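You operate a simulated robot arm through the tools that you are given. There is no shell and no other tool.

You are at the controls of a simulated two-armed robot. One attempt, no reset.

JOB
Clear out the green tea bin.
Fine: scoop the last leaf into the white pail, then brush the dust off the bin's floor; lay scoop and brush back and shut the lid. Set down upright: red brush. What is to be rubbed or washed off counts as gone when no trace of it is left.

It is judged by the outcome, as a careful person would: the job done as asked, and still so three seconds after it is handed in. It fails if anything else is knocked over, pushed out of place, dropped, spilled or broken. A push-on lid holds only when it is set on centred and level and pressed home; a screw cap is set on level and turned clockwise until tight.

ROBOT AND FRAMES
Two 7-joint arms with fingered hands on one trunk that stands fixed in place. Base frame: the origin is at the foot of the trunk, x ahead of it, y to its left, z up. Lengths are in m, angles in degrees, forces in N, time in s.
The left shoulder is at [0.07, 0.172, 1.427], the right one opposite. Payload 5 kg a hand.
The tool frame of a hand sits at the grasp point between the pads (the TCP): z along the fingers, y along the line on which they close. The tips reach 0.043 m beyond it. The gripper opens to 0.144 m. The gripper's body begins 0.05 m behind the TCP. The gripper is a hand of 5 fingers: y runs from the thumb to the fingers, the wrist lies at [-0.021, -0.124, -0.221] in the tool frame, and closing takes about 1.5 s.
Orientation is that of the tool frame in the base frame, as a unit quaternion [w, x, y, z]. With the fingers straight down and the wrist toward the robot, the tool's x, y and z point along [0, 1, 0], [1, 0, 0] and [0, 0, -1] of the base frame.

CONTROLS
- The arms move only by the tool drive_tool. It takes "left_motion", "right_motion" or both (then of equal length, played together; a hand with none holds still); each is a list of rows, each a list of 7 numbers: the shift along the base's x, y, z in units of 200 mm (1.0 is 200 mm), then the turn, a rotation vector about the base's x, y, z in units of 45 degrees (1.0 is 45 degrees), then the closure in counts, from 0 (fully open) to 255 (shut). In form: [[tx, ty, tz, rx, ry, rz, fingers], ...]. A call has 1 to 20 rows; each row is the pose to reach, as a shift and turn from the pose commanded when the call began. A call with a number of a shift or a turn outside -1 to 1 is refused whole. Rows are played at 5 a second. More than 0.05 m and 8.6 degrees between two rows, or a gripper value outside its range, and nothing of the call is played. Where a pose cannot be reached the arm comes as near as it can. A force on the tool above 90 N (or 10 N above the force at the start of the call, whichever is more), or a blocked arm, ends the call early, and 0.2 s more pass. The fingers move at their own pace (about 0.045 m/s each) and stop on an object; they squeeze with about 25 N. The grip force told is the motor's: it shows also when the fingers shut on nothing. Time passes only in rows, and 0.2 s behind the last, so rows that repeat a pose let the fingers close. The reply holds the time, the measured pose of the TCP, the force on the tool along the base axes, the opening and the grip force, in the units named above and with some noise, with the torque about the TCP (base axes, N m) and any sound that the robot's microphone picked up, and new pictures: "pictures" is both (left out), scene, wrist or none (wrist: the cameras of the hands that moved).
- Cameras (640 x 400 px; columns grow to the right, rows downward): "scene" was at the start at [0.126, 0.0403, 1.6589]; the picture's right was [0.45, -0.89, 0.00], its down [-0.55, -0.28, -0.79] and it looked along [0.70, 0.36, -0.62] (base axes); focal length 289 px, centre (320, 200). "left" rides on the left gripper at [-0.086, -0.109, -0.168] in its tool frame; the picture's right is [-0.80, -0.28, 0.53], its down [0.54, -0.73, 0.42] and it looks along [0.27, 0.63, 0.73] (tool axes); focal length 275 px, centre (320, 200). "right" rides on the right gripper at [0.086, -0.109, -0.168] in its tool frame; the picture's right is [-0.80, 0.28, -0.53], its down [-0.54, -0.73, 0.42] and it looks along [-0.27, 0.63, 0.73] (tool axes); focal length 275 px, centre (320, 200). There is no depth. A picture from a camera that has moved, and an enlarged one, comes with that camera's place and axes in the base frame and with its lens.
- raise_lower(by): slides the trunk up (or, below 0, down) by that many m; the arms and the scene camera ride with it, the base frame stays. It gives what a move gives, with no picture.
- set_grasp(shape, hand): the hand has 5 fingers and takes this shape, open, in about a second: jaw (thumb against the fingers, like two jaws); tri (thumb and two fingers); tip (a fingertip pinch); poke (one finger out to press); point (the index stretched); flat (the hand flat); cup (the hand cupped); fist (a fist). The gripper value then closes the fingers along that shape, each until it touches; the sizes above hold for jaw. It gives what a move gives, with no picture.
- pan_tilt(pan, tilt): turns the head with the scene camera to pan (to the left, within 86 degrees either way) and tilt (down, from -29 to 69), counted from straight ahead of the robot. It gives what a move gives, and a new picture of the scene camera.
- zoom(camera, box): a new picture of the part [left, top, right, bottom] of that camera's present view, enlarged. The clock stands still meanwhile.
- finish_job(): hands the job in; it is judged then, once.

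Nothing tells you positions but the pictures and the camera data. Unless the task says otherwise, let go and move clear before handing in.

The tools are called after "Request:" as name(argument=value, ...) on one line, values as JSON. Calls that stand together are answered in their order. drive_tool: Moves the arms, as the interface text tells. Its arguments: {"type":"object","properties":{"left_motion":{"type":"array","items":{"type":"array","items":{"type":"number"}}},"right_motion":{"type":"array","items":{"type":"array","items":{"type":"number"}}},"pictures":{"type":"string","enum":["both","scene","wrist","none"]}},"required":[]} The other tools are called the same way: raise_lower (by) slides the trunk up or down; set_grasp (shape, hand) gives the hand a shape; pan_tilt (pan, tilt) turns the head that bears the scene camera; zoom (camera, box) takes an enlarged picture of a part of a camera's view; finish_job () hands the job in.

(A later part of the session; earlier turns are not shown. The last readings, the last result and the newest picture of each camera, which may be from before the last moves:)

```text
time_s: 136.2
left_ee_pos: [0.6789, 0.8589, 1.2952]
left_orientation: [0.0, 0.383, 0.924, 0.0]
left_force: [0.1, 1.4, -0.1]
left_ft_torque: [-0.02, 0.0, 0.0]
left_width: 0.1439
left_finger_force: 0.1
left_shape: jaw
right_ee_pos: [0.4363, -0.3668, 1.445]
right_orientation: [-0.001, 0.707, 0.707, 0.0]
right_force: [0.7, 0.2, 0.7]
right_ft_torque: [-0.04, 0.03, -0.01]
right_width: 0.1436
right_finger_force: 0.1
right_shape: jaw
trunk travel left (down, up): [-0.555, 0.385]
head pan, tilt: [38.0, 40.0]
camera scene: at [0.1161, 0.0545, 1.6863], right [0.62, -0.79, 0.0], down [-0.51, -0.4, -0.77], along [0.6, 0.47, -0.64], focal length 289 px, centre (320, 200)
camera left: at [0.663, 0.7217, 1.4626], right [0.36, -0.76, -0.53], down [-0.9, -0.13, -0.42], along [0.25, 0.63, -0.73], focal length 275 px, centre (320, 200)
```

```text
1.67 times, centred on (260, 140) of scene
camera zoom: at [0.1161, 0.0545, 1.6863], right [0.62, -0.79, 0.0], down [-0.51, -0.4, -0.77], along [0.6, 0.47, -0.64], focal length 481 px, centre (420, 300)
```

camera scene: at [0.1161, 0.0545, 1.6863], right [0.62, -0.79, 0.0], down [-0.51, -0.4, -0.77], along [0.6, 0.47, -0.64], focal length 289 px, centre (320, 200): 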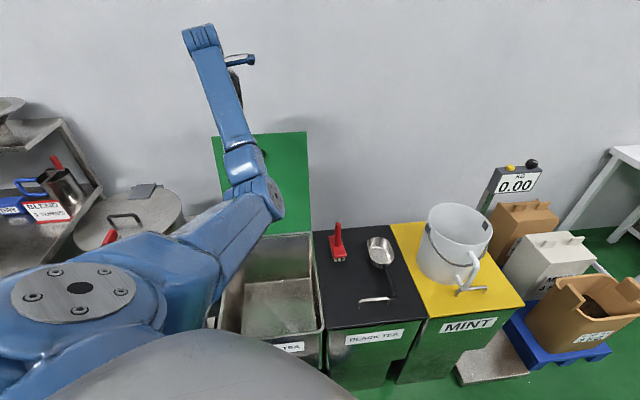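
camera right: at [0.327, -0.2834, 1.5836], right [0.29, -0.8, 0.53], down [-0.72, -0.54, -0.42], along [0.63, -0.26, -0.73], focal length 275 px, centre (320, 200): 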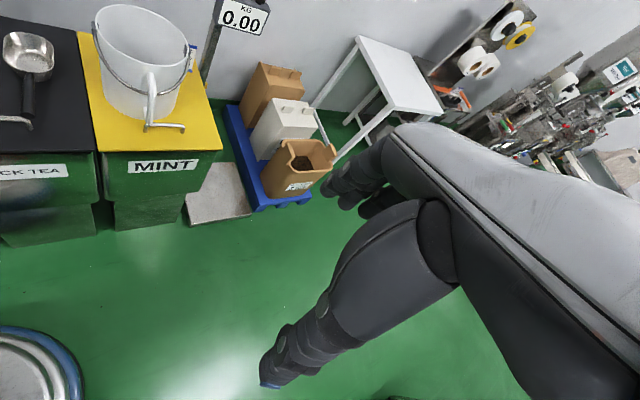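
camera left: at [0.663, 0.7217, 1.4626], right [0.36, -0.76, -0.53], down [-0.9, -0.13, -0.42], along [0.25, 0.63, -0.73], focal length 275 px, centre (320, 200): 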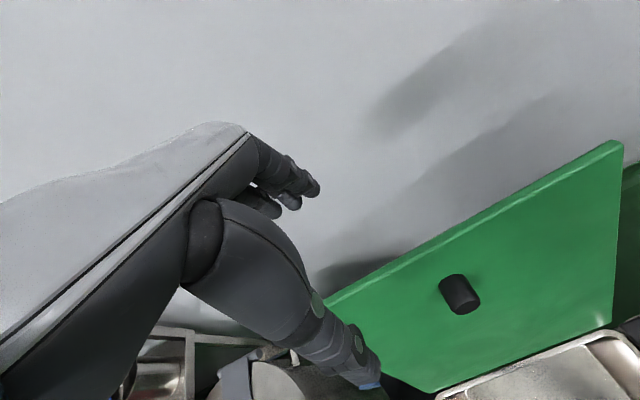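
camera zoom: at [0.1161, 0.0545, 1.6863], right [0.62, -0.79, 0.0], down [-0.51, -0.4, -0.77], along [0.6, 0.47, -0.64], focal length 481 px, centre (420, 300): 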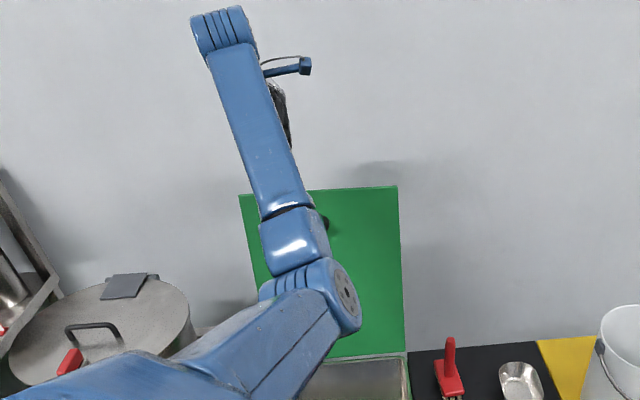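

The hand is lined up over the lid edge. I'll lower it so thumb and fingers straddle the panel.

Request:
drive_tool(left_motion=[[0, 0, -0.15, 0, 0, 0, 0], [0, 0, -0.3, 0, 0, 0, 0], [0, 0, -0.45, 0, 0, 0, 0], [0, 0, -0.5, 0, 0, 0, 0]], pictures="wrist")

Request:
zoom(camera="left", box=[200, 100, 480, 400])

```text
time_s: 137.2
left_ee_pos: [0.6782, 0.8542, 1.192]
left_orientation: [0.0, 0.383, 0.924, 0.0]
left_force: [-0.1, 0.7, 0.3]
left_ft_torque: [-0.01, 0.01, 0.01]
left_width: 0.1439
left_finger_force: 0.0
left_shape: jaw
right_ee_pos: [0.4355, -0.3686, 1.445]
right_orientation: [-0.002, 0.707, 0.707, 0.0]
right_force: [-1.2, 0.8, -0.7]
right_ft_torque: [-0.01, -0.03, -0.01]
right_width: 0.1439
right_finger_force: 0.0
right_shape: jaw
trunk travel left (down, up): [-0.555, 0.385]
head pan, tilt: [38.0, 40.0]
camera left: at [0.6626, 0.717, 1.3593], right [0.36, -0.76, -0.53], down [-0.9, -0.13, -0.42], along [0.26, 0.63, -0.73], focal length 275 px, centre (320, 200)
```

left: 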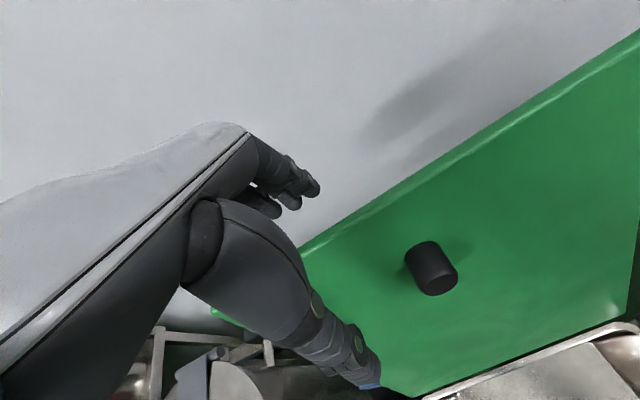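

```text
1.33 times, centred on (340, 250) of left
camera zoom: at [0.6626, 0.717, 1.3593], right [0.36, -0.76, -0.53], down [-0.9, -0.13, -0.42], along [0.26, 0.63, -0.73], focal length 367 px, centre (293, 133)
```

zoom: 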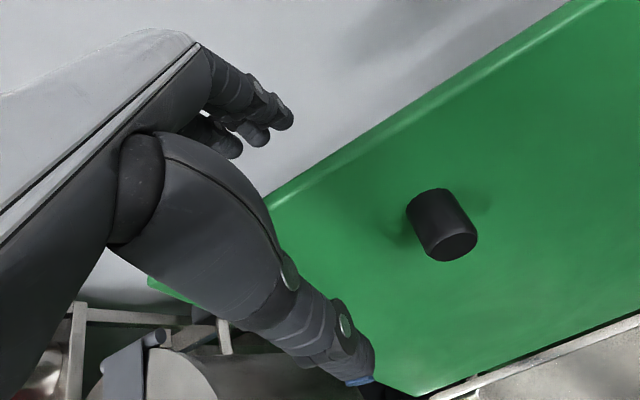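

The panel lies between thumb and fingers. I'll close to a loose cage around it, about 3 cm, so it can be guided without being forced.

Request:
drive_tool(left_motion=[[0, 0, 0, 0, 0, 0, 80], [0, 0, 0, 0, 0, 0, 140], [0, 0, 0, 0, 0, 0, 180], [0, 0, 0, 0, 0, 0, 195], [0, 0, 0, 0, 0, 0, 195], [0, 0, 0, 0, 0, 0, 195]], pictures="wrist")

Request:
zoom(camera="scene", box=[160, 20, 340, 280])

```text
time_s: 138.6
left_ee_pos: [0.6781, 0.8544, 1.1926]
left_orientation: [0.0, 0.384, 0.923, 0.0]
left_force: [-1.1, 0.3, 0.7]
left_ft_torque: [-0.03, 0.01, 0.02]
left_width: 0.0346
left_finger_force: 0.1
left_shape: jaw
right_ee_pos: [0.4352, -0.3683, 1.4452]
right_orientation: [-0.001, 0.707, 0.707, 0.0]
right_force: [0.0, 0.0, 0.2]
right_ft_torque: [-0.01, 0.01, 0.01]
right_width: 0.144
right_finger_force: 0.0
right_shape: jaw
trunk travel left (down, up): [-0.555, 0.385]
head pan, tilt: [38.0, 40.0]
camera left: at [0.6626, 0.7171, 1.3597], right [0.36, -0.76, -0.53], down [-0.9, -0.13, -0.42], along [0.26, 0.63, -0.73], focal length 275 px, centre (320, 200)
```

left: 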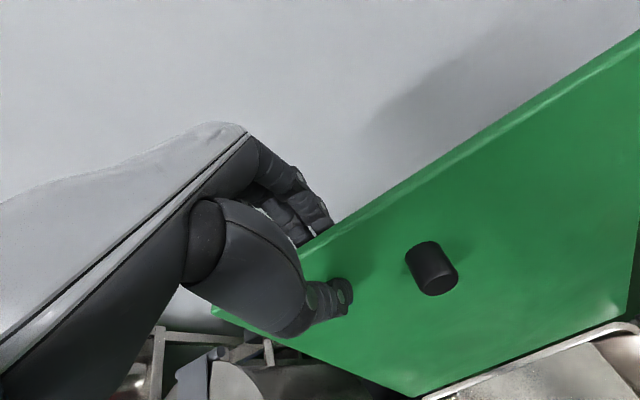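

```text
1.54 times, centred on (250, 150) of scene
camera zoom: at [0.1161, 0.0532, 1.6862], right [0.62, -0.79, 0.0], down [-0.51, -0.4, -0.77], along [0.6, 0.47, -0.64], focal length 444 px, centre (428, 277)
```

zoom: 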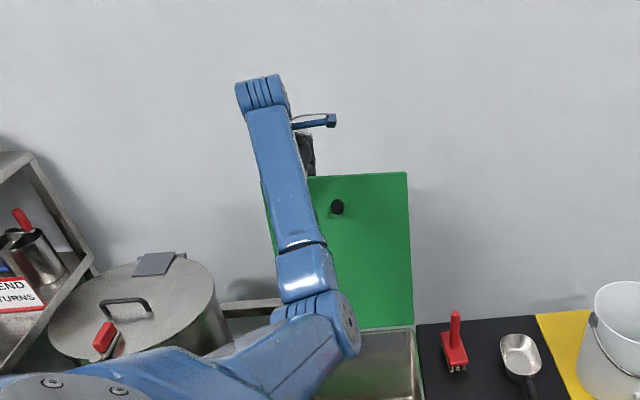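

The cage is set. I start drawing the lid forward to vertical.

Request:
drive_tool(left_motion=[[-0.1, -0.1, 0.02, 0, 0, 0, 195], [-0.2, -0.2, 0.04, 0, 0, 0, 195], [-0.3, -0.3, 0.05, 0, 0, 0, 195], [-0.38, -0.38, 0.06, 0, 0, 0, 195]], pictures="both")

Request:
zoom(camera="scene", box=[160, 20, 340, 280])

```text
time_s: 139.6
left_ee_pos: [0.6017, 0.7786, 1.206]
left_orientation: [0.0, 0.384, 0.923, 0.0]
left_force: [0.1, -0.5, -0.8]
left_ft_torque: [0.0, -0.01, 0.01]
left_width: 0.0341
left_finger_force: 0.2
left_shape: jaw
right_ee_pos: [0.4354, -0.3697, 1.4461]
right_orientation: [-0.002, 0.706, 0.708, -0.001]
right_force: [0.7, -0.2, -0.1]
right_ft_torque: [0.02, 0.02, -0.01]
right_width: 0.1441
right_finger_force: 0.0
right_shape: jaw
trunk travel left (down, up): [-0.555, 0.385]
head pan, tilt: [38.0, 40.0]
camera scene: at [0.1155, 0.0527, 1.6863], right [0.62, -0.79, 0.0], down [-0.51, -0.4, -0.77], along [0.6, 0.47, -0.64], focal length 289 px, centre (320, 200)
camera left: at [0.5859, 0.641, 1.3725], right [0.36, -0.76, -0.53], down [-0.9, -0.13, -0.42], along [0.26, 0.63, -0.73], focal length 275 px, centre (320, 200)
```

scene: 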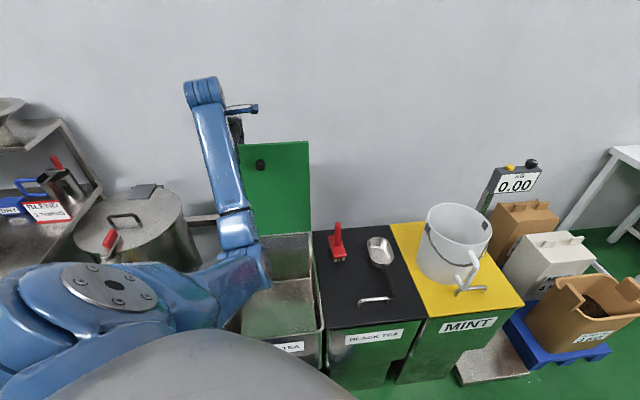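
left: 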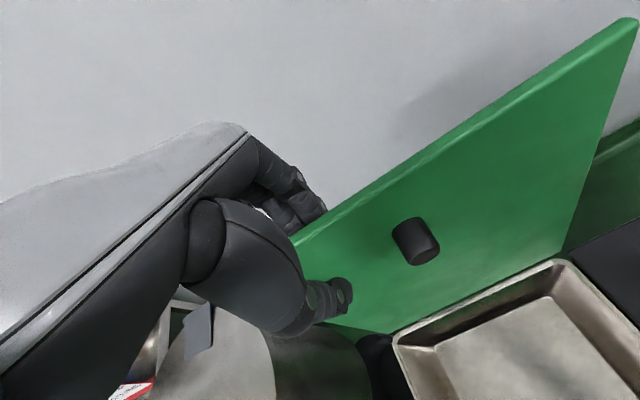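

```text
1.54 times, centred on (250, 150) of scene
camera zoom: at [0.1155, 0.0527, 1.6863], right [0.62, -0.79, 0.0], down [-0.51, -0.4, -0.77], along [0.6, 0.47, -0.64], focal length 444 px, centre (428, 277)
```

zoom: 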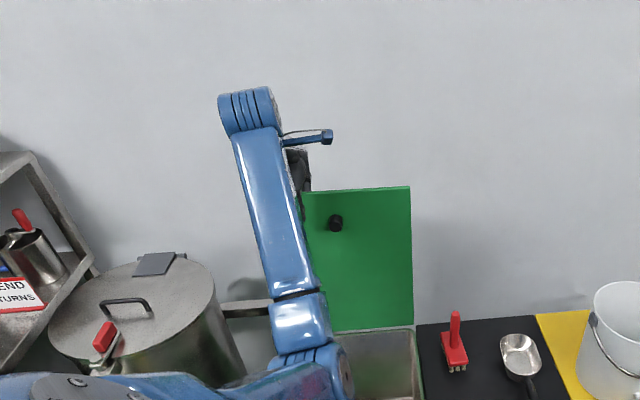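

The lid follows easily and is about vertical. I'll continue to about 75°, tilting the hand along with it and watching the load.

Request:
drive_tool(left_motion=[[-0.1, -0.1, 0, 0.059, -0.059, 0, 195], [-0.2, -0.2, -0.01, 0.118, -0.118, 0, 195], [-0.3, -0.3, -0.04, 0.177, -0.177, 0, 195], [-0.4, -0.4, -0.07, 0.236, -0.236, 0, 195]], pictures="both")

Request:
zoom(camera="scene", box=[160, 20, 340, 280])

```text
time_s: 140.6
left_ee_pos: [0.5171, 0.6987, 1.1944]
left_orientation: [0.051, 0.38, 0.916, 0.121]
left_force: [-1.0, -0.3, 0.0]
left_ft_torque: [0.02, -0.04, 0.04]
left_width: 0.034
left_finger_force: 0.0
left_shape: jaw
right_ee_pos: [0.4336, -0.3699, 1.4465]
right_orientation: [-0.002, 0.706, 0.708, 0.0]
right_force: [-1.0, 0.3, 0.7]
right_ft_torque: [0.04, -0.03, -0.02]
right_width: 0.1441
right_finger_force: 0.0
right_shape: jaw
trunk travel left (down, up): [-0.555, 0.385]
head pan, tilt: [38.0, 40.0]
camera scene: at [0.1145, 0.052, 1.6864], right [0.62, -0.79, 0.0], down [-0.51, -0.4, -0.77], along [0.6, 0.47, -0.64], focal length 289 px, centre (320, 200)
camera left: at [0.4729, 0.5335, 1.3267], right [0.47, -0.66, -0.59], down [-0.8, -0.03, -0.6], along [0.38, 0.75, -0.54], focal length 275 px, centre (320, 200)
```

scene: 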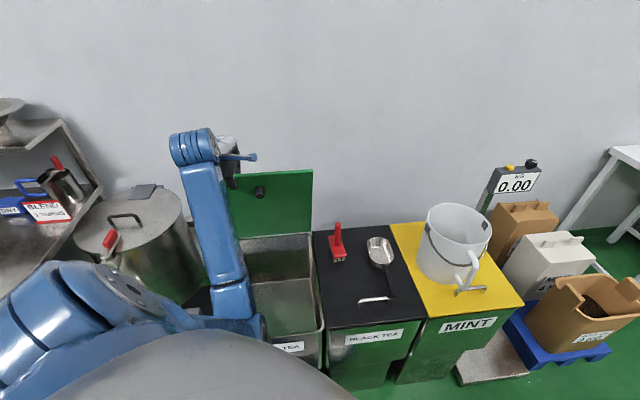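
left: 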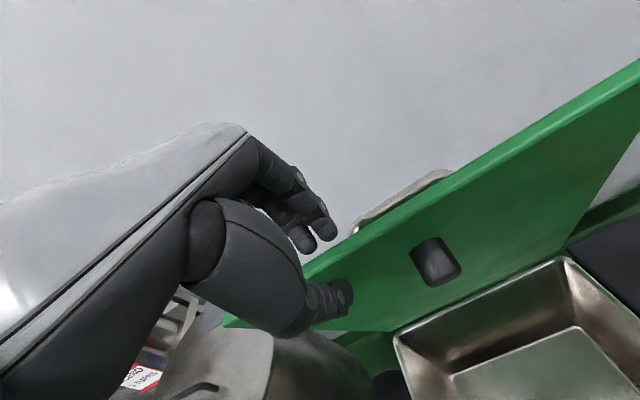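

```text
1.54 times, centred on (250, 150) of scene
camera zoom: at [0.1145, 0.052, 1.6864], right [0.62, -0.79, 0.0], down [-0.51, -0.4, -0.77], along [0.6, 0.47, -0.64], focal length 444 px, centre (428, 277)
```

zoom: 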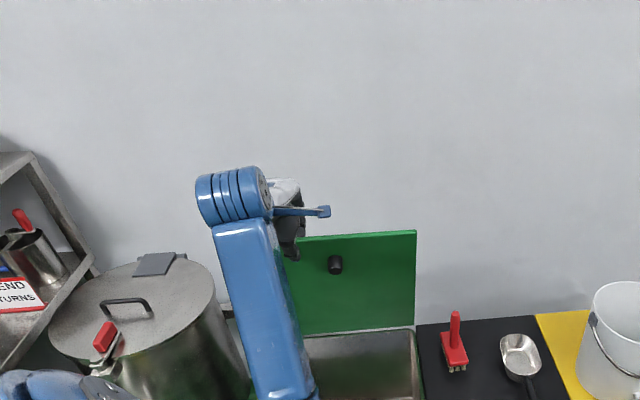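

The lid comes down smoothly, and I can see its bar handle on the far side. Continuing to about 60°, then 45°.

Request:
drive_tool(left_motion=[[-0.09, -0.09, -0.04, 0.059, -0.059, 0, 195], [-0.18, -0.18, -0.09, 0.118, -0.118, 0, 195], [-0.27, -0.27, -0.14, 0.177, -0.177, 0, 195], [-0.36, -0.36, -0.2, 0.236, -0.236, 0, 195]], pictures="both")

Request:
zoom(camera="scene", box=[120, 80, 340, 360])

```text
time_s: 141.6
left_ee_pos: [0.4486, 0.6237, 1.1537]
left_orientation: [0.1, 0.37, 0.892, 0.241]
left_force: [-1.7, 0.1, -1.9]
left_ft_torque: [0.04, 0.01, 0.01]
left_width: 0.0343
left_finger_force: 0.0
left_shape: jaw
right_ee_pos: [0.4325, -0.3694, 1.4446]
right_orientation: [-0.001, 0.708, 0.707, 0.0]
right_force: [-0.5, -0.6, 0.1]
right_ft_torque: [0.05, -0.09, -0.01]
right_width: 0.1437
right_finger_force: 0.0
right_shape: jaw
trunk travel left (down, up): [-0.555, 0.385]
head pan, tilt: [38.0, 40.0]
camera scene: at [0.114, 0.0515, 1.6865], right [0.62, -0.79, 0.0], down [-0.51, -0.39, -0.77], along [0.6, 0.47, -0.64], focal length 289 px, centre (320, 200)
camera left: at [0.3845, 0.4381, 1.2433], right [0.58, -0.55, -0.6], down [-0.68, 0.09, -0.73], along [0.46, 0.83, -0.32], focal length 275 px, centre (320, 200)
```

scene: 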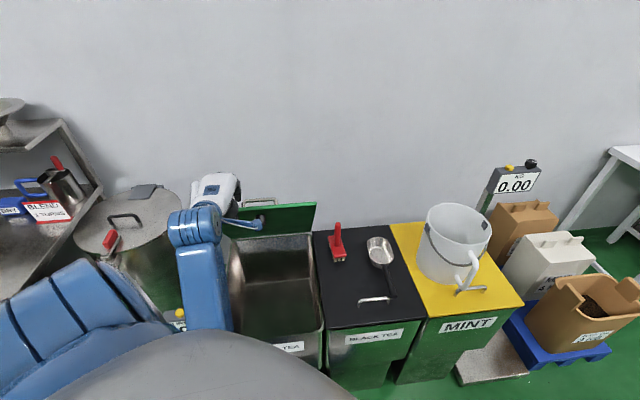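
left: 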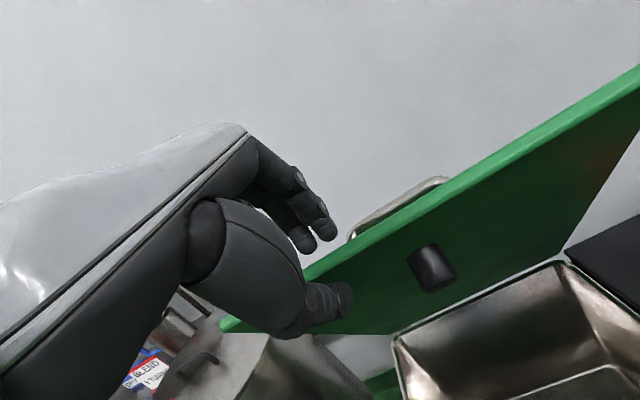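

```text
1.43 times, centred on (230, 220) of scene
camera zoom: at [0.114, 0.0515, 1.6865], right [0.62, -0.79, 0.0], down [-0.51, -0.39, -0.77], along [0.6, 0.47, -0.64], focal length 412 px, centre (449, 171)
```

zoom: 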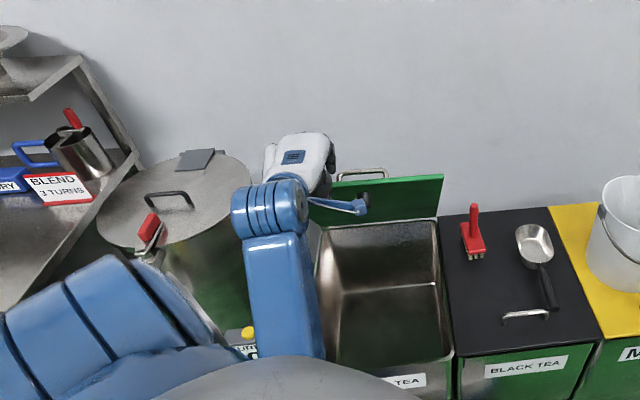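

About 60° now, with the lid resting lightly on the thumb. Continuing down to 45°.

Request:
drive_tool(left_motion=[[-0.08, -0.08, -0.075, 0.059, -0.059, 0, 195], [-0.16, -0.16, -0.155, 0.118, -0.118, 0, 195], [-0.24, -0.24, -0.245, 0.177, -0.177, 0, 195], [-0.315, -0.315, -0.34, 0.236, -0.236, 0, 195]], pictures="both")

Request:
zoom(camera="scene", box=[120, 80, 340, 360])

```text
time_s: 142.6
left_ee_pos: [0.449, 0.6087, 1.1677]
left_orientation: [0.153, 0.381, 0.806, 0.426]
left_force: [-1.1, -2.0, 0.4]
left_ft_torque: [-0.03, 0.21, 0.17]
left_width: 0.034
left_finger_force: 0.1
left_shape: jaw
right_ee_pos: [0.4481, -0.3626, 1.4438]
right_orientation: [-0.004, 0.707, 0.707, -0.007]
right_force: [-2.3, -2.3, 0.3]
right_ft_torque: [0.24, -0.26, -0.05]
right_width: 0.1437
right_finger_force: 0.2
right_shape: jaw
trunk travel left (down, up): [-0.555, 0.385]
head pan, tilt: [38.0, 40.0]
stopped in row 4 (left hand): the arm was blocked; the commanded pose is now the measured one
camera scene: at [0.1323, 0.0614, 1.6852], right [0.62, -0.79, 0.0], down [-0.51, -0.4, -0.76], along [0.6, 0.47, -0.65], focal length 289 px, centre (320, 200)
camera left: at [0.3578, 0.411, 1.173], right [0.69, -0.39, -0.61], down [-0.47, 0.4, -0.79], along [0.55, 0.83, 0.09], focal length 275 px, centre (320, 200)
```

scene: 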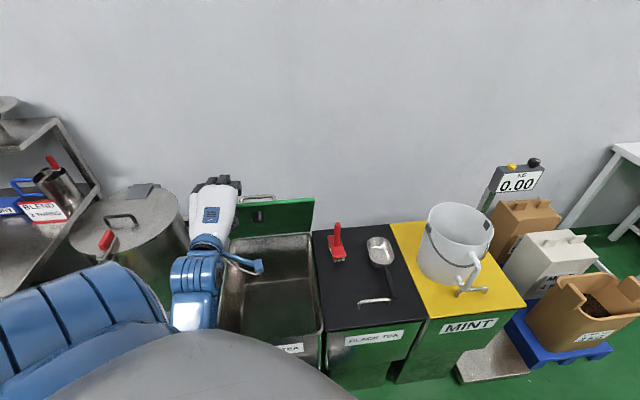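
left: 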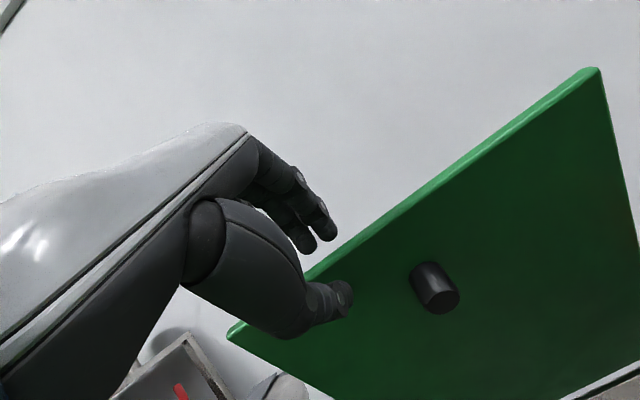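

```text
1.43 times, centred on (230, 220) of scene
camera zoom: at [0.1323, 0.0614, 1.6852], right [0.62, -0.79, 0.0], down [-0.51, -0.4, -0.76], along [0.6, 0.47, -0.65], focal length 412 px, centre (449, 171)
```

zoom: 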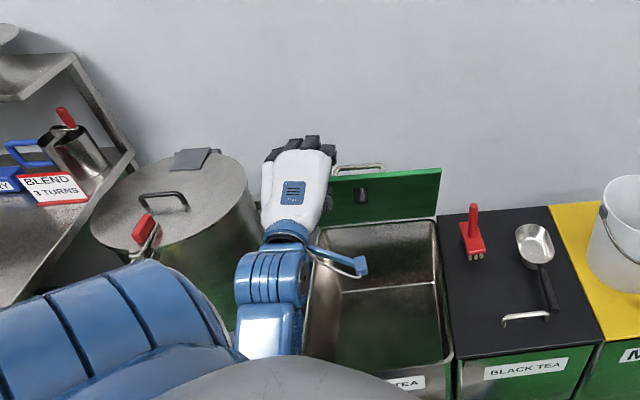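

The left arm is blocked close to its own body, so it can't lower the lid further this way. The right arm has more room for that. First I return the left hand to its last good pose, still holding the lid at about 60°.

Request:
drive_tool(left_motion=[[0, 0.02, -0.018, -0.106, 0.077, 0.023, 195], [0, 0.038, -0.035, -0.212, 0.154, 0.046, 195], [0, 0.056, -0.053, -0.319, 0.232, 0.068, 195], [0, 0.075, -0.07, -0.425, 0.309, 0.091, 195]], pictures="both")

```text
time_s: 143.6
left_ee_pos: [0.433, 0.6179, 1.1499]
left_orientation: [0.099, 0.37, 0.893, 0.238]
left_force: [-0.8, -0.6, -2.2]
left_ft_torque: [-0.02, -0.03, -0.01]
left_width: 0.0339
left_finger_force: 0.0
left_shape: jaw
left hand out of reach, approached as far as the arm can: row 3, 4
right_ee_pos: [0.4334, -0.3685, 1.4456]
right_orientation: [-0.003, 0.706, 0.708, 0.0]
right_force: [-1.6, -0.4, 0.4]
right_ft_torque: [0.09, -0.1, -0.02]
right_width: 0.1439
right_finger_force: 0.1
right_shape: jaw
trunk travel left (down, up): [-0.555, 0.385]
head pan, tilt: [38.0, 40.0]
camera scene: at [0.1128, 0.0521, 1.6865], right [0.62, -0.79, 0.0], down [-0.51, -0.4, -0.77], along [0.6, 0.47, -0.64], focal length 289 px, centre (320, 200)
camera left: at [0.3682, 0.4316, 1.2404], right [0.58, -0.55, -0.6], down [-0.68, 0.09, -0.73], along [0.45, 0.83, -0.32], focal length 275 px, centre (320, 200)
```

scene: 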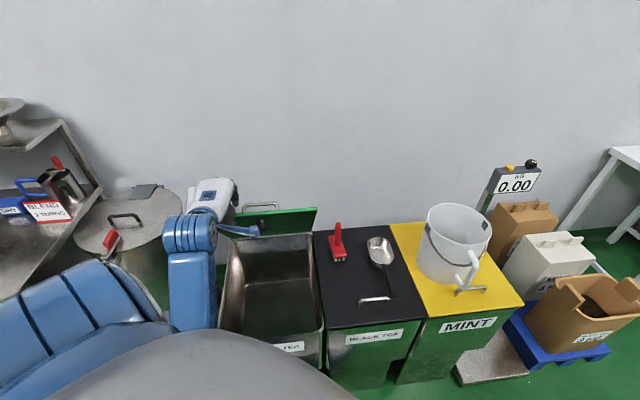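
left: 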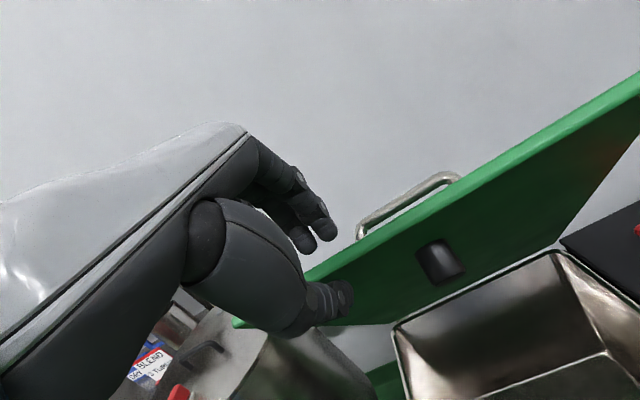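

The lid is held steady at about 60° by the left hand. I'll bring the right hand across, high up, to take over the lid edge on its right side.

Request:
drive_tool(right_motion=[[0.05, 0.2, 0.05, 0, 0, 0.1, 0], [0.1, 0.4, 0.05, 0, 0, 0.2, 0], [0.15, 0.6, 0.05, 0, 0, 0.3, 0], [0.2, 0.8, 0.05, 0, 0, 0.4, 0], [0.25, 1.0, 0.05, 0, 0, 0.5, 0]], pictures="none")

Request:
drive_tool(right_motion=[[0.04, 0.2, 0, 0, 0, 0.1, 0], [0.08, 0.4, 0, 0, 0, 0.2, 0], [0.12, 0.6, 0, 0, 0, 0.3, 0], [0.15, 0.8, 0, 0, 0, 0.4, 0], [0.15, 1.0, 0, 0, 0, 0.5, 0]], pictures="both")

```text
time_s: 144.8
left_ee_pos: [0.4376, 0.6202, 1.1479]
left_orientation: [0.098, 0.37, 0.893, 0.237]
left_force: [-0.7, -1.5, -1.0]
left_ft_torque: [-0.06, 0.07, 0.0]
left_width: 0.0338
left_finger_force: 0.0
left_shape: jaw
right_ee_pos: [0.4893, -0.1654, 1.4545]
right_orientation: [-0.001, 0.553, 0.833, -0.002]
right_force: [0.2, 0.4, 0.3]
right_ft_torque: [-0.07, 0.02, 0.01]
right_width: 0.1438
right_finger_force: 0.1
right_shape: jaw
trunk travel left (down, up): [-0.555, 0.385]
head pan, tilt: [38.0, 40.0]
```

```text
time_s: 146.0
left_ee_pos: [0.4355, 0.6191, 1.1487]
left_orientation: [0.099, 0.37, 0.893, 0.238]
left_force: [-1.3, -1.8, -0.8]
left_ft_torque: [-0.08, 0.02, 0.0]
left_width: 0.0341
left_finger_force: 0.1
left_shape: jaw
right_ee_pos: [0.5168, 0.0383, 1.4546]
right_orientation: [-0.001, 0.38, 0.925, -0.003]
right_force: [-0.2, 0.2, -0.1]
right_ft_torque: [-0.08, 0.03, 0.02]
right_width: 0.1439
right_finger_force: 0.0
right_shape: jaw
trunk travel left (down, up): [-0.555, 0.385]
head pan, tilt: [38.0, 40.0]
camera scene: at [0.1166, 0.0563, 1.6861], right [0.62, -0.79, 0.0], down [-0.51, -0.4, -0.77], along [0.6, 0.47, -0.64], focal length 289 px, centre (320, 200)
camera right: at [0.38, 0.0237, 1.6226], right [0.77, -0.36, 0.53], down [-0.13, -0.9, -0.42], along [0.63, 0.25, -0.74], focal length 275 px, centre (320, 200)
```

scene: 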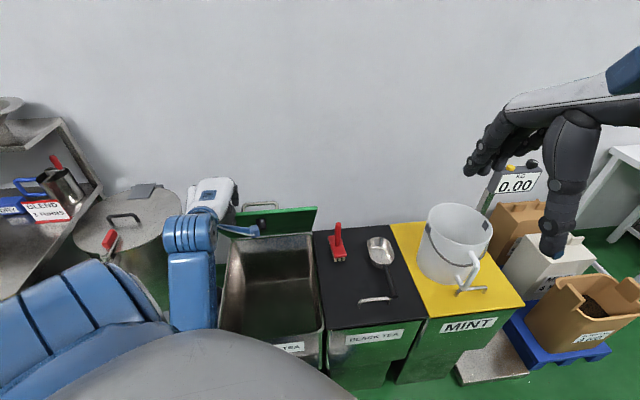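
right: 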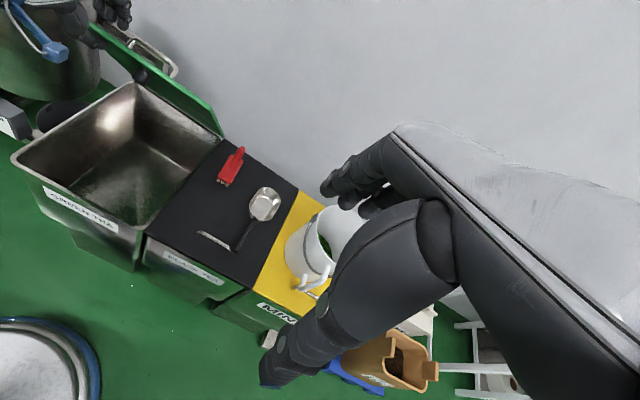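

Good view from the right wrist camera. I'll use it to double-check the bin floor and the lid.

Request:
zoom(camera="right", box=[20, 70, 240, 240])

Request:
zoom(camera="right", box=[180, 130, 360, 300])

```text
2.35 times, centred on (130, 155) of right
camera zoom: at [0.38, 0.0237, 1.6226], right [0.77, -0.36, 0.53], down [-0.13, -0.9, -0.42], along [0.63, 0.25, -0.74], focal length 648 px, centre (767, 306)
```

zoom: 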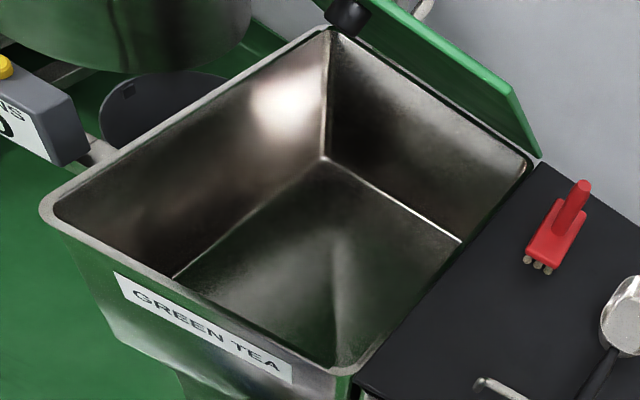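

```text
2.35 times, centred on (270, 215) of right
camera zoom: at [0.38, 0.0237, 1.6226], right [0.77, -0.36, 0.53], down [-0.13, -0.9, -0.42], along [0.63, 0.25, -0.74], focal length 648 px, centre (438, 165)
```

zoom: 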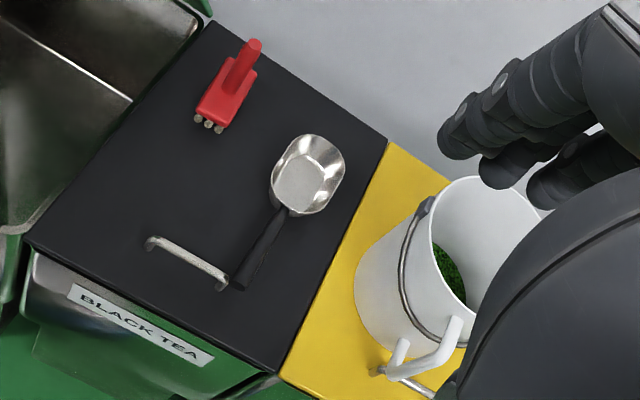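

Request:
zoom(camera="right", box=[70, 130, 190, 225])

Request:
drive_tool(right_motion=[[0, 0.2, 0, 0, 0, 0, 0], [0, 0.4, 0, 0.05, -0.05, 0, 0], [0, 0.6, 0, 0.1, -0.1, 0, 0], [0, 0.8, 0, 0.15, -0.15, 0, 0], [0, 1.0, 0, 0.2, -0.2, 0, 0]], pictures="both")

```text
4.21 times, centred on (130, 178) of right
camera zoom: at [0.38, 0.0237, 1.6226], right [0.77, -0.36, 0.53], down [-0.13, -0.9, -0.42], along [0.63, 0.25, -0.74], focal length 1159 px, centre (1120, 295)
```

zoom: 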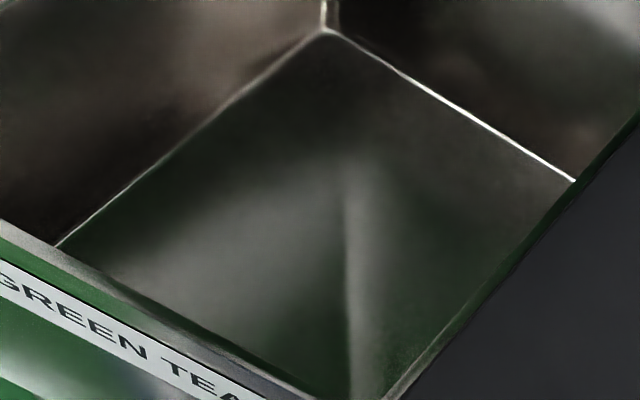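

```text
time_s: 147.2
left_ee_pos: [0.4344, 0.6198, 1.1491]
left_orientation: [0.099, 0.369, 0.893, 0.238]
left_force: [-0.2, -1.5, -1.0]
left_ft_torque: [-0.09, -0.02, -0.04]
left_width: 0.034
left_finger_force: 0.0
left_shape: jaw
right_ee_pos: [0.5162, 0.2371, 1.459]
right_orientation: [0.043, 0.379, 0.919, 0.099]
right_force: [-0.6, 0.5, -0.7]
right_ft_torque: [-0.05, -0.01, 0.0]
right_width: 0.1438
right_finger_force: 0.0
right_shape: jaw
trunk travel left (down, up): [-0.555, 0.385]
head pan, tilt: [38.0, 40.0]
camera scene: at [0.1153, 0.0558, 1.6862], right [0.62, -0.79, 0.0], down [-0.51, -0.4, -0.77], along [0.6, 0.47, -0.64], focal length 289 px, centre (320, 200)
camera right: at [0.3537, 0.198, 1.5989], right [0.68, -0.45, 0.58], down [-0.05, -0.82, -0.57], along [0.73, 0.36, -0.58], focal length 275 px, centre (320, 200)
```

scene: 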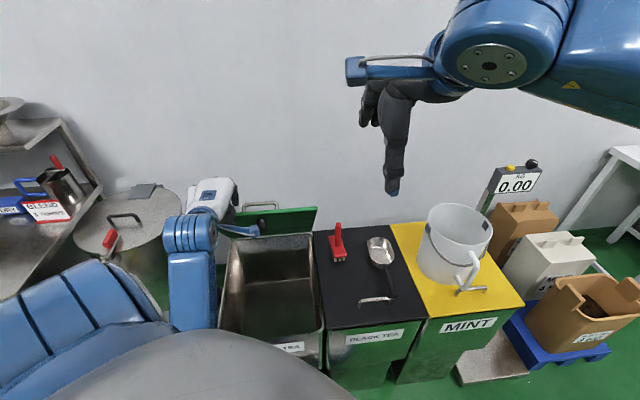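
right: 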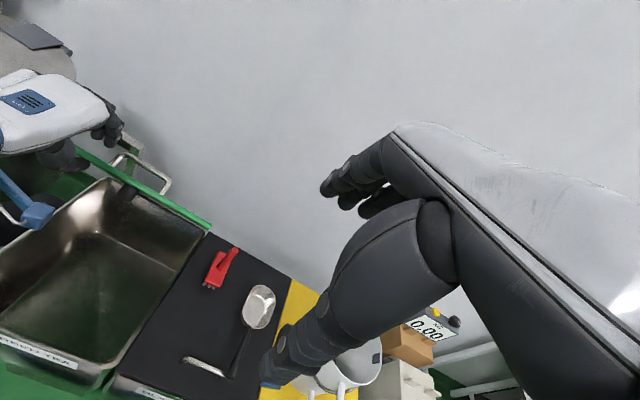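

The floor is clean. I'll bring the right hand to a pre-approach above the right part of the lid edge, tilted in line with the lid.

Request:
drive_tool(right_motion=[[0, 0.15, -0.1, 0.035, -0.035, 0, 0], [0, 0.3, -0.2, 0.07, -0.07, 0, 0], [0, 0.45, -0.3, 0.105, -0.105, 0, 0], [0, 0.6, -0.4, 0.14, -0.14, 0, 0], [0, 0.75, -0.6, 0.18, -0.18, 0, 0], [0, 0.9, -0.8, 0.23, -0.23, 0, 0], [-0.02, 1.0, -1.0, 0.28, -0.28, 0, 0]], pictures="both")

Request:
zoom(camera="scene", box=[160, 120, 360, 280])

```text
time_s: 148.8
left_ee_pos: [0.4359, 0.6196, 1.1491]
left_orientation: [0.098, 0.37, 0.892, 0.238]
left_force: [0.3, -1.8, -0.9]
left_ft_torque: [-0.06, 0.02, 0.02]
left_width: 0.0344
left_finger_force: 0.1
left_shape: jaw
right_ee_pos: [0.5139, 0.4351, 1.2573]
right_orientation: [0.101, 0.367, 0.893, 0.242]
right_force: [1.0, -0.4, 0.3]
right_ft_torque: [-0.03, 0.01, -0.02]
right_width: 0.144
right_finger_force: 0.0
right_shape: jaw
trunk travel left (down, up): [-0.555, 0.385]
head pan, tilt: [38.0, 40.0]
camera scene: at [0.1161, 0.0551, 1.6863], right [0.62, -0.79, 0.0], down [-0.51, -0.4, -0.77], along [0.6, 0.47, -0.64], focal length 289 px, centre (320, 200)
camera right: at [0.3273, 0.3708, 1.3453], right [0.55, -0.58, 0.61], down [0.1, -0.68, -0.73], along [0.83, 0.46, -0.31], focal length 275 px, centre (320, 200)
```

scene: 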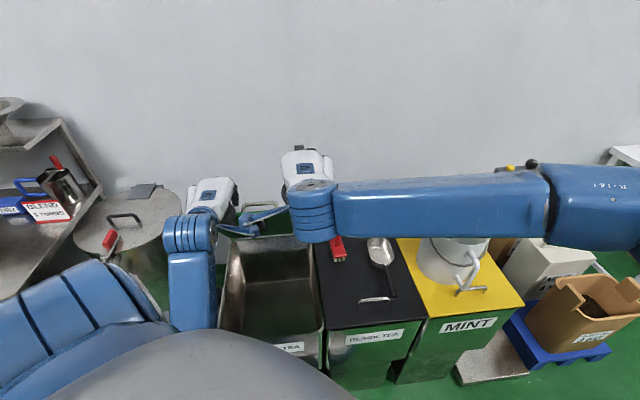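
right: 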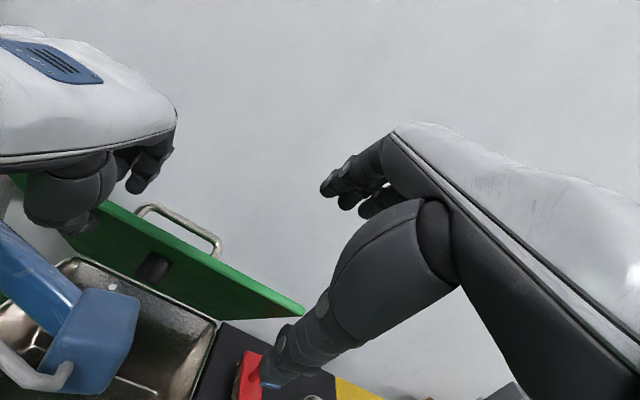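

```text
2.50 times, centred on (260, 200) of scene
camera zoom: at [0.1161, 0.0551, 1.6863], right [0.62, -0.79, 0.0], down [-0.51, -0.4, -0.77], along [0.6, 0.47, -0.64], focal length 722 px, centre (470, 200)
```

zoom: 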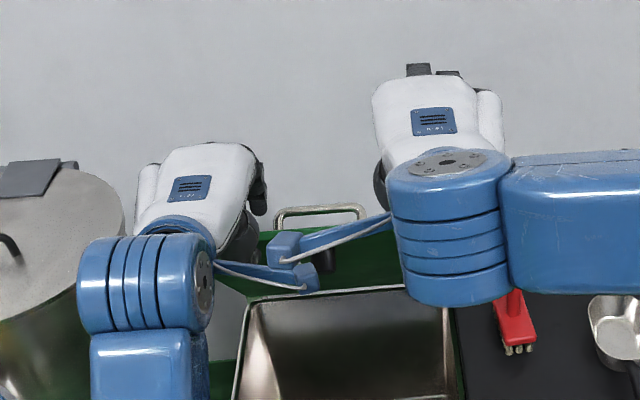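

The two wrist cameras would come too close together. I'll slide the left hand 4 cm left along the lid edge and take the right hand a bit further right.

Request:
drive_tool(left_motion=[[-0.05, 0.05, 0, 0, 0, 0, 195], [-0.1, 0.1, 0, 0, 0, 0, 195], [-0.14, 0.14, 0, 0, 0, 0, 195]], right_motion=[[0.05, -0.05, 0.02, 0, 0, 0, 0], [0.1, -0.1, 0.02, -0.03, 0.03, 0, 0], [0.13, -0.13, 0.02, -0.08, 0.08, 0, 0]], pictures="both")

Request:
zoom(camera="scene", box=[160, 120, 360, 280])

```text
time_s: 149.6
left_ee_pos: [0.407, 0.6459, 1.1499]
left_orientation: [0.098, 0.37, 0.893, 0.239]
left_force: [-1.0, -1.3, -1.0]
left_ft_torque: [-0.04, 0.0, 0.02]
left_width: 0.0344
left_finger_force: 0.0
left_shape: jaw
right_ee_pos: [0.5389, 0.4083, 1.2607]
right_orientation: [0.083, 0.371, 0.903, 0.201]
right_force: [0.2, 0.3, -0.7]
right_ft_torque: [-0.02, -0.01, 0.02]
right_width: 0.1438
right_finger_force: 0.1
right_shape: jaw
trunk travel left (down, up): [-0.555, 0.385]
head pan, tilt: [38.0, 40.0]
camera scene: at [0.116, 0.0533, 1.6862], right [0.62, -0.79, 0.0], down [-0.51, -0.4, -0.77], along [0.6, 0.47, -0.64], focal length 289 px, centre (320, 200)
camera right: at [0.3582, 0.3498, 1.366], right [0.59, -0.54, 0.6], down [0.05, -0.72, -0.69], along [0.81, 0.44, -0.4], focal length 275 px, centre (320, 200)
camera left: at [0.3422, 0.4606, 1.2408], right [0.58, -0.55, -0.61], down [-0.68, 0.09, -0.73], along [0.45, 0.83, -0.32], focal length 275 px, centre (320, 200)
```

scene: 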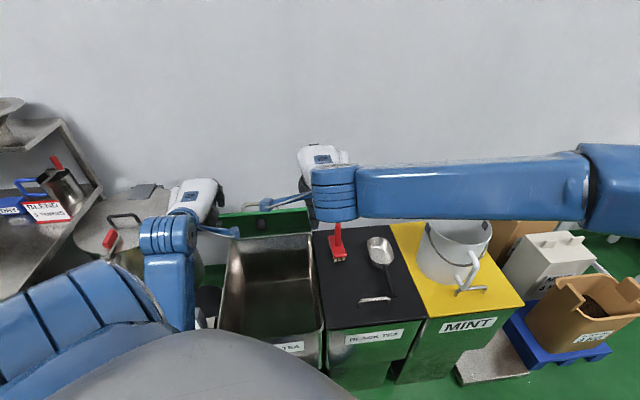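
right: 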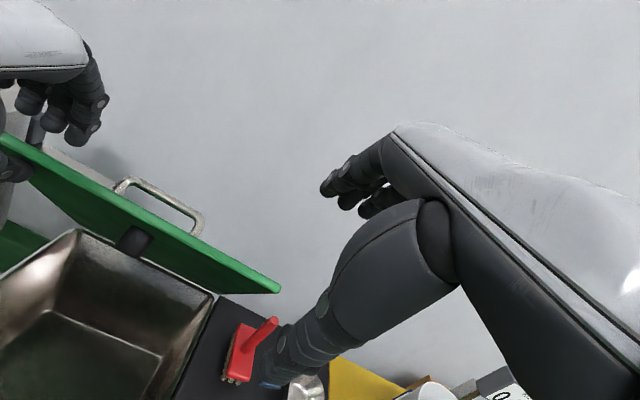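
left: 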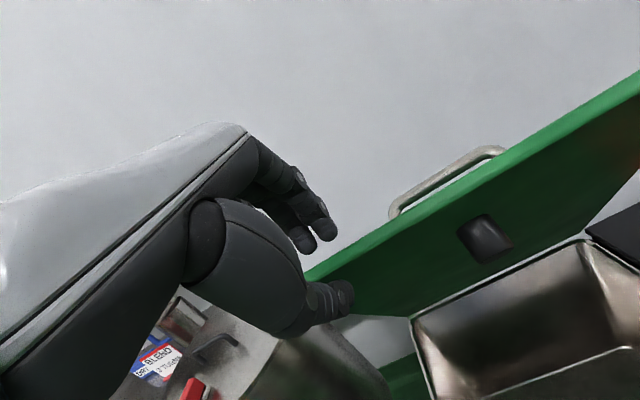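

```text
2.50 times, centred on (260, 200) of scene
camera zoom: at [0.116, 0.0533, 1.6862], right [0.62, -0.79, 0.0], down [-0.51, -0.4, -0.77], along [0.6, 0.47, -0.64], focal length 722 px, centre (470, 200)
```

zoom: 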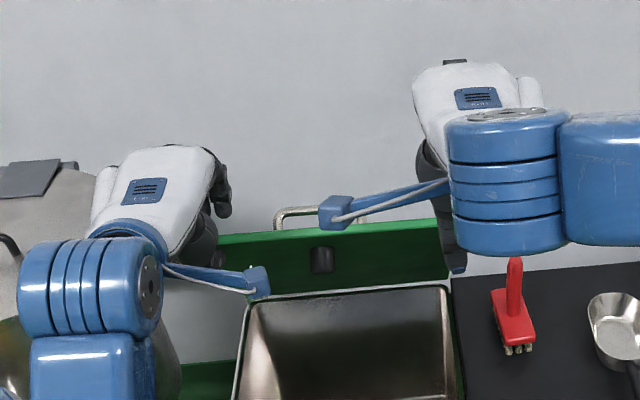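

The right hand lines up just past the lid corner. I'll shift slightly left and slide in along the lid plane so thumb and fingers straddle the edge.

Request:
drive_tool(right_motion=[[-0.05, 0.05, 0, 0, 0, 0, 0], [-0.1, 0.1, 0, 0, 0, 0, 0], [-0.06, 0.15, -0.12, 0, 0, 0, 0], [-0.01, 0.2, -0.26, 0, 0, 0, 0], [0.04, 0.24, -0.4, 0, 0, 0, 0], [0.0885, 0.2865, -0.54, 0, 0, 0, 0]], pictures="both")

Request:
zoom(camera="right", box=[60, 160, 380, 400])

Request:
zoom(camera="scene", box=[160, 120, 360, 280])

```text
time_s: 151.0
left_ee_pos: [0.4076, 0.646, 1.1488]
left_orientation: [0.098, 0.37, 0.893, 0.238]
left_force: [-1.4, -1.0, -1.1]
left_ft_torque: [-0.09, 0.05, 0.03]
left_width: 0.0344
left_finger_force: 0.1
left_shape: jaw
right_ee_pos: [0.558, 0.4658, 1.1512]
right_orientation: [0.083, 0.371, 0.903, 0.202]
right_force: [0.4, 1.0, -0.4]
right_ft_torque: [-0.03, 0.04, 0.03]
right_width: 0.1438
right_finger_force: 0.1
right_shape: jaw
trunk travel left (down, up): [-0.555, 0.385]
head pan, tilt: [38.0, 40.0]
camera scene: at [0.1172, 0.0542, 1.6862], right [0.62, -0.79, 0.0], down [-0.51, -0.4, -0.77], along [0.6, 0.47, -0.64], focal length 289 px, centre (320, 200)
camera right: at [0.3775, 0.4065, 1.2569], right [0.59, -0.54, 0.6], down [0.05, -0.72, -0.69], along [0.81, 0.44, -0.4], focal length 275 px, centre (320, 200)
```

scene: 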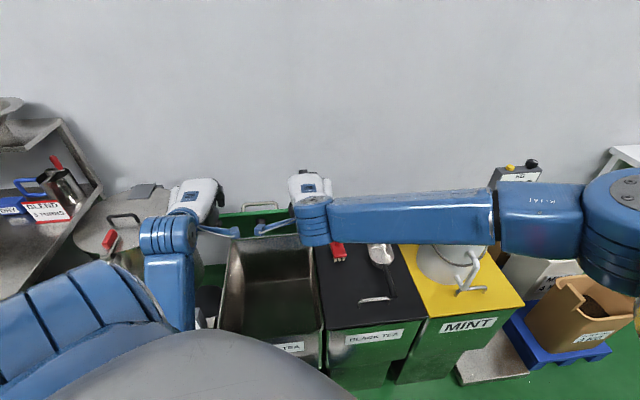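
right: 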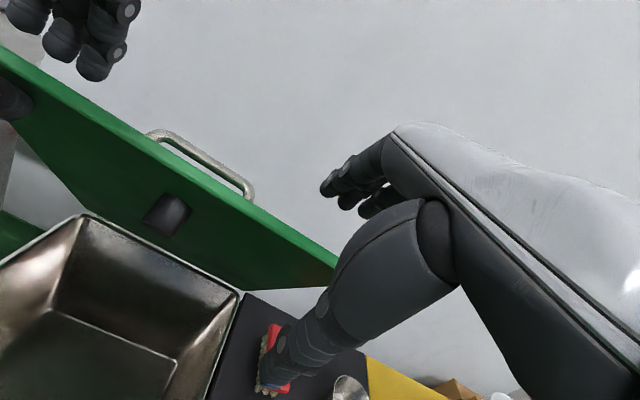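

```text
1.67 times, centred on (220, 280) of right
camera zoom: at [0.3775, 0.4065, 1.2569], right [0.59, -0.54, 0.6], down [0.05, -0.72, -0.69], along [0.81, 0.44, -0.4], focal length 459 px, centre (487, 67)
```

zoom: 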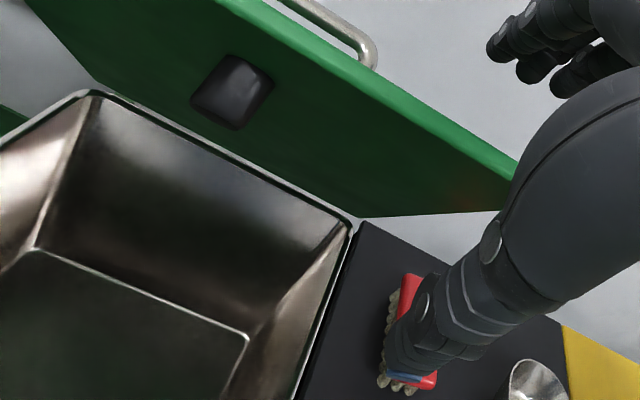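

```text
2.50 times, centred on (260, 200) of scene
camera zoom: at [0.1172, 0.0542, 1.6862], right [0.62, -0.79, 0.0], down [-0.51, -0.4, -0.77], along [0.6, 0.47, -0.64], focal length 722 px, centre (470, 200)
```

zoom: 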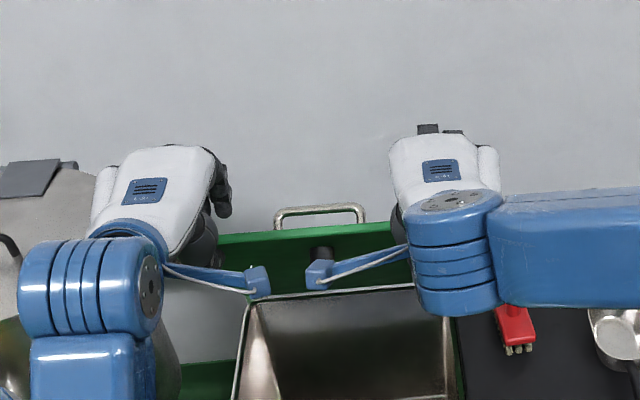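

The right hand straddles the edge well. I close it to a cage, then I'll release with the left.

Request:
drive_tool(right_motion=[[0, 0, 0, 0, 0, 0, 80], [0, 0, 0, 0, 0, 0, 140], [0, 0, 0, 0, 0, 0, 180], [0, 0, 0, 0, 0, 0, 200], [0, 0, 0, 0, 0, 0, 200], [0, 0, 0, 0, 0, 0, 200]], pictures="wrist")

Request:
zoom(camera="right", box=[160, 160, 440, 380])

```text
time_s: 152.4
left_ee_pos: [0.407, 0.6481, 1.1496]
left_orientation: [0.098, 0.369, 0.893, 0.239]
left_force: [-0.8, -1.0, -0.7]
left_ft_torque: [-0.03, 0.04, -0.02]
left_width: 0.0343
left_finger_force: 0.0
left_shape: jaw
right_ee_pos: [0.5572, 0.4641, 1.152]
right_orientation: [0.083, 0.371, 0.903, 0.202]
right_force: [0.3, -0.6, -0.1]
right_ft_torque: [-0.02, -0.01, 0.01]
right_width: 0.0313
right_finger_force: 0.1
right_shape: jaw
trunk travel left (down, up): [-0.555, 0.385]
head pan, tilt: [38.0, 40.0]
camera right: at [0.3766, 0.4058, 1.2575], right [0.59, -0.54, 0.6], down [0.05, -0.72, -0.69], along [0.81, 0.44, -0.4], focal length 275 px, centre (320, 200)
```

right: 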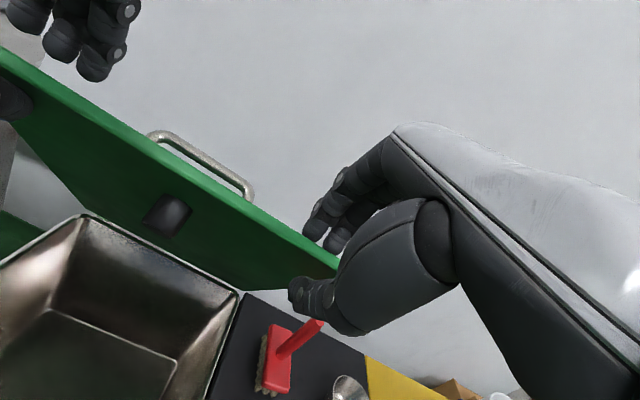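

```text
1.82 times, centred on (300, 270) of right
camera zoom: at [0.3766, 0.4058, 1.2575], right [0.59, -0.54, 0.6], down [0.05, -0.72, -0.69], along [0.81, 0.44, -0.4], focal length 500 px, centre (356, 73)
```

zoom: 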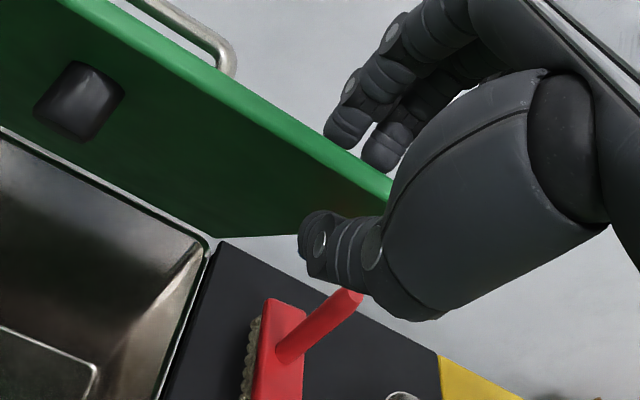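

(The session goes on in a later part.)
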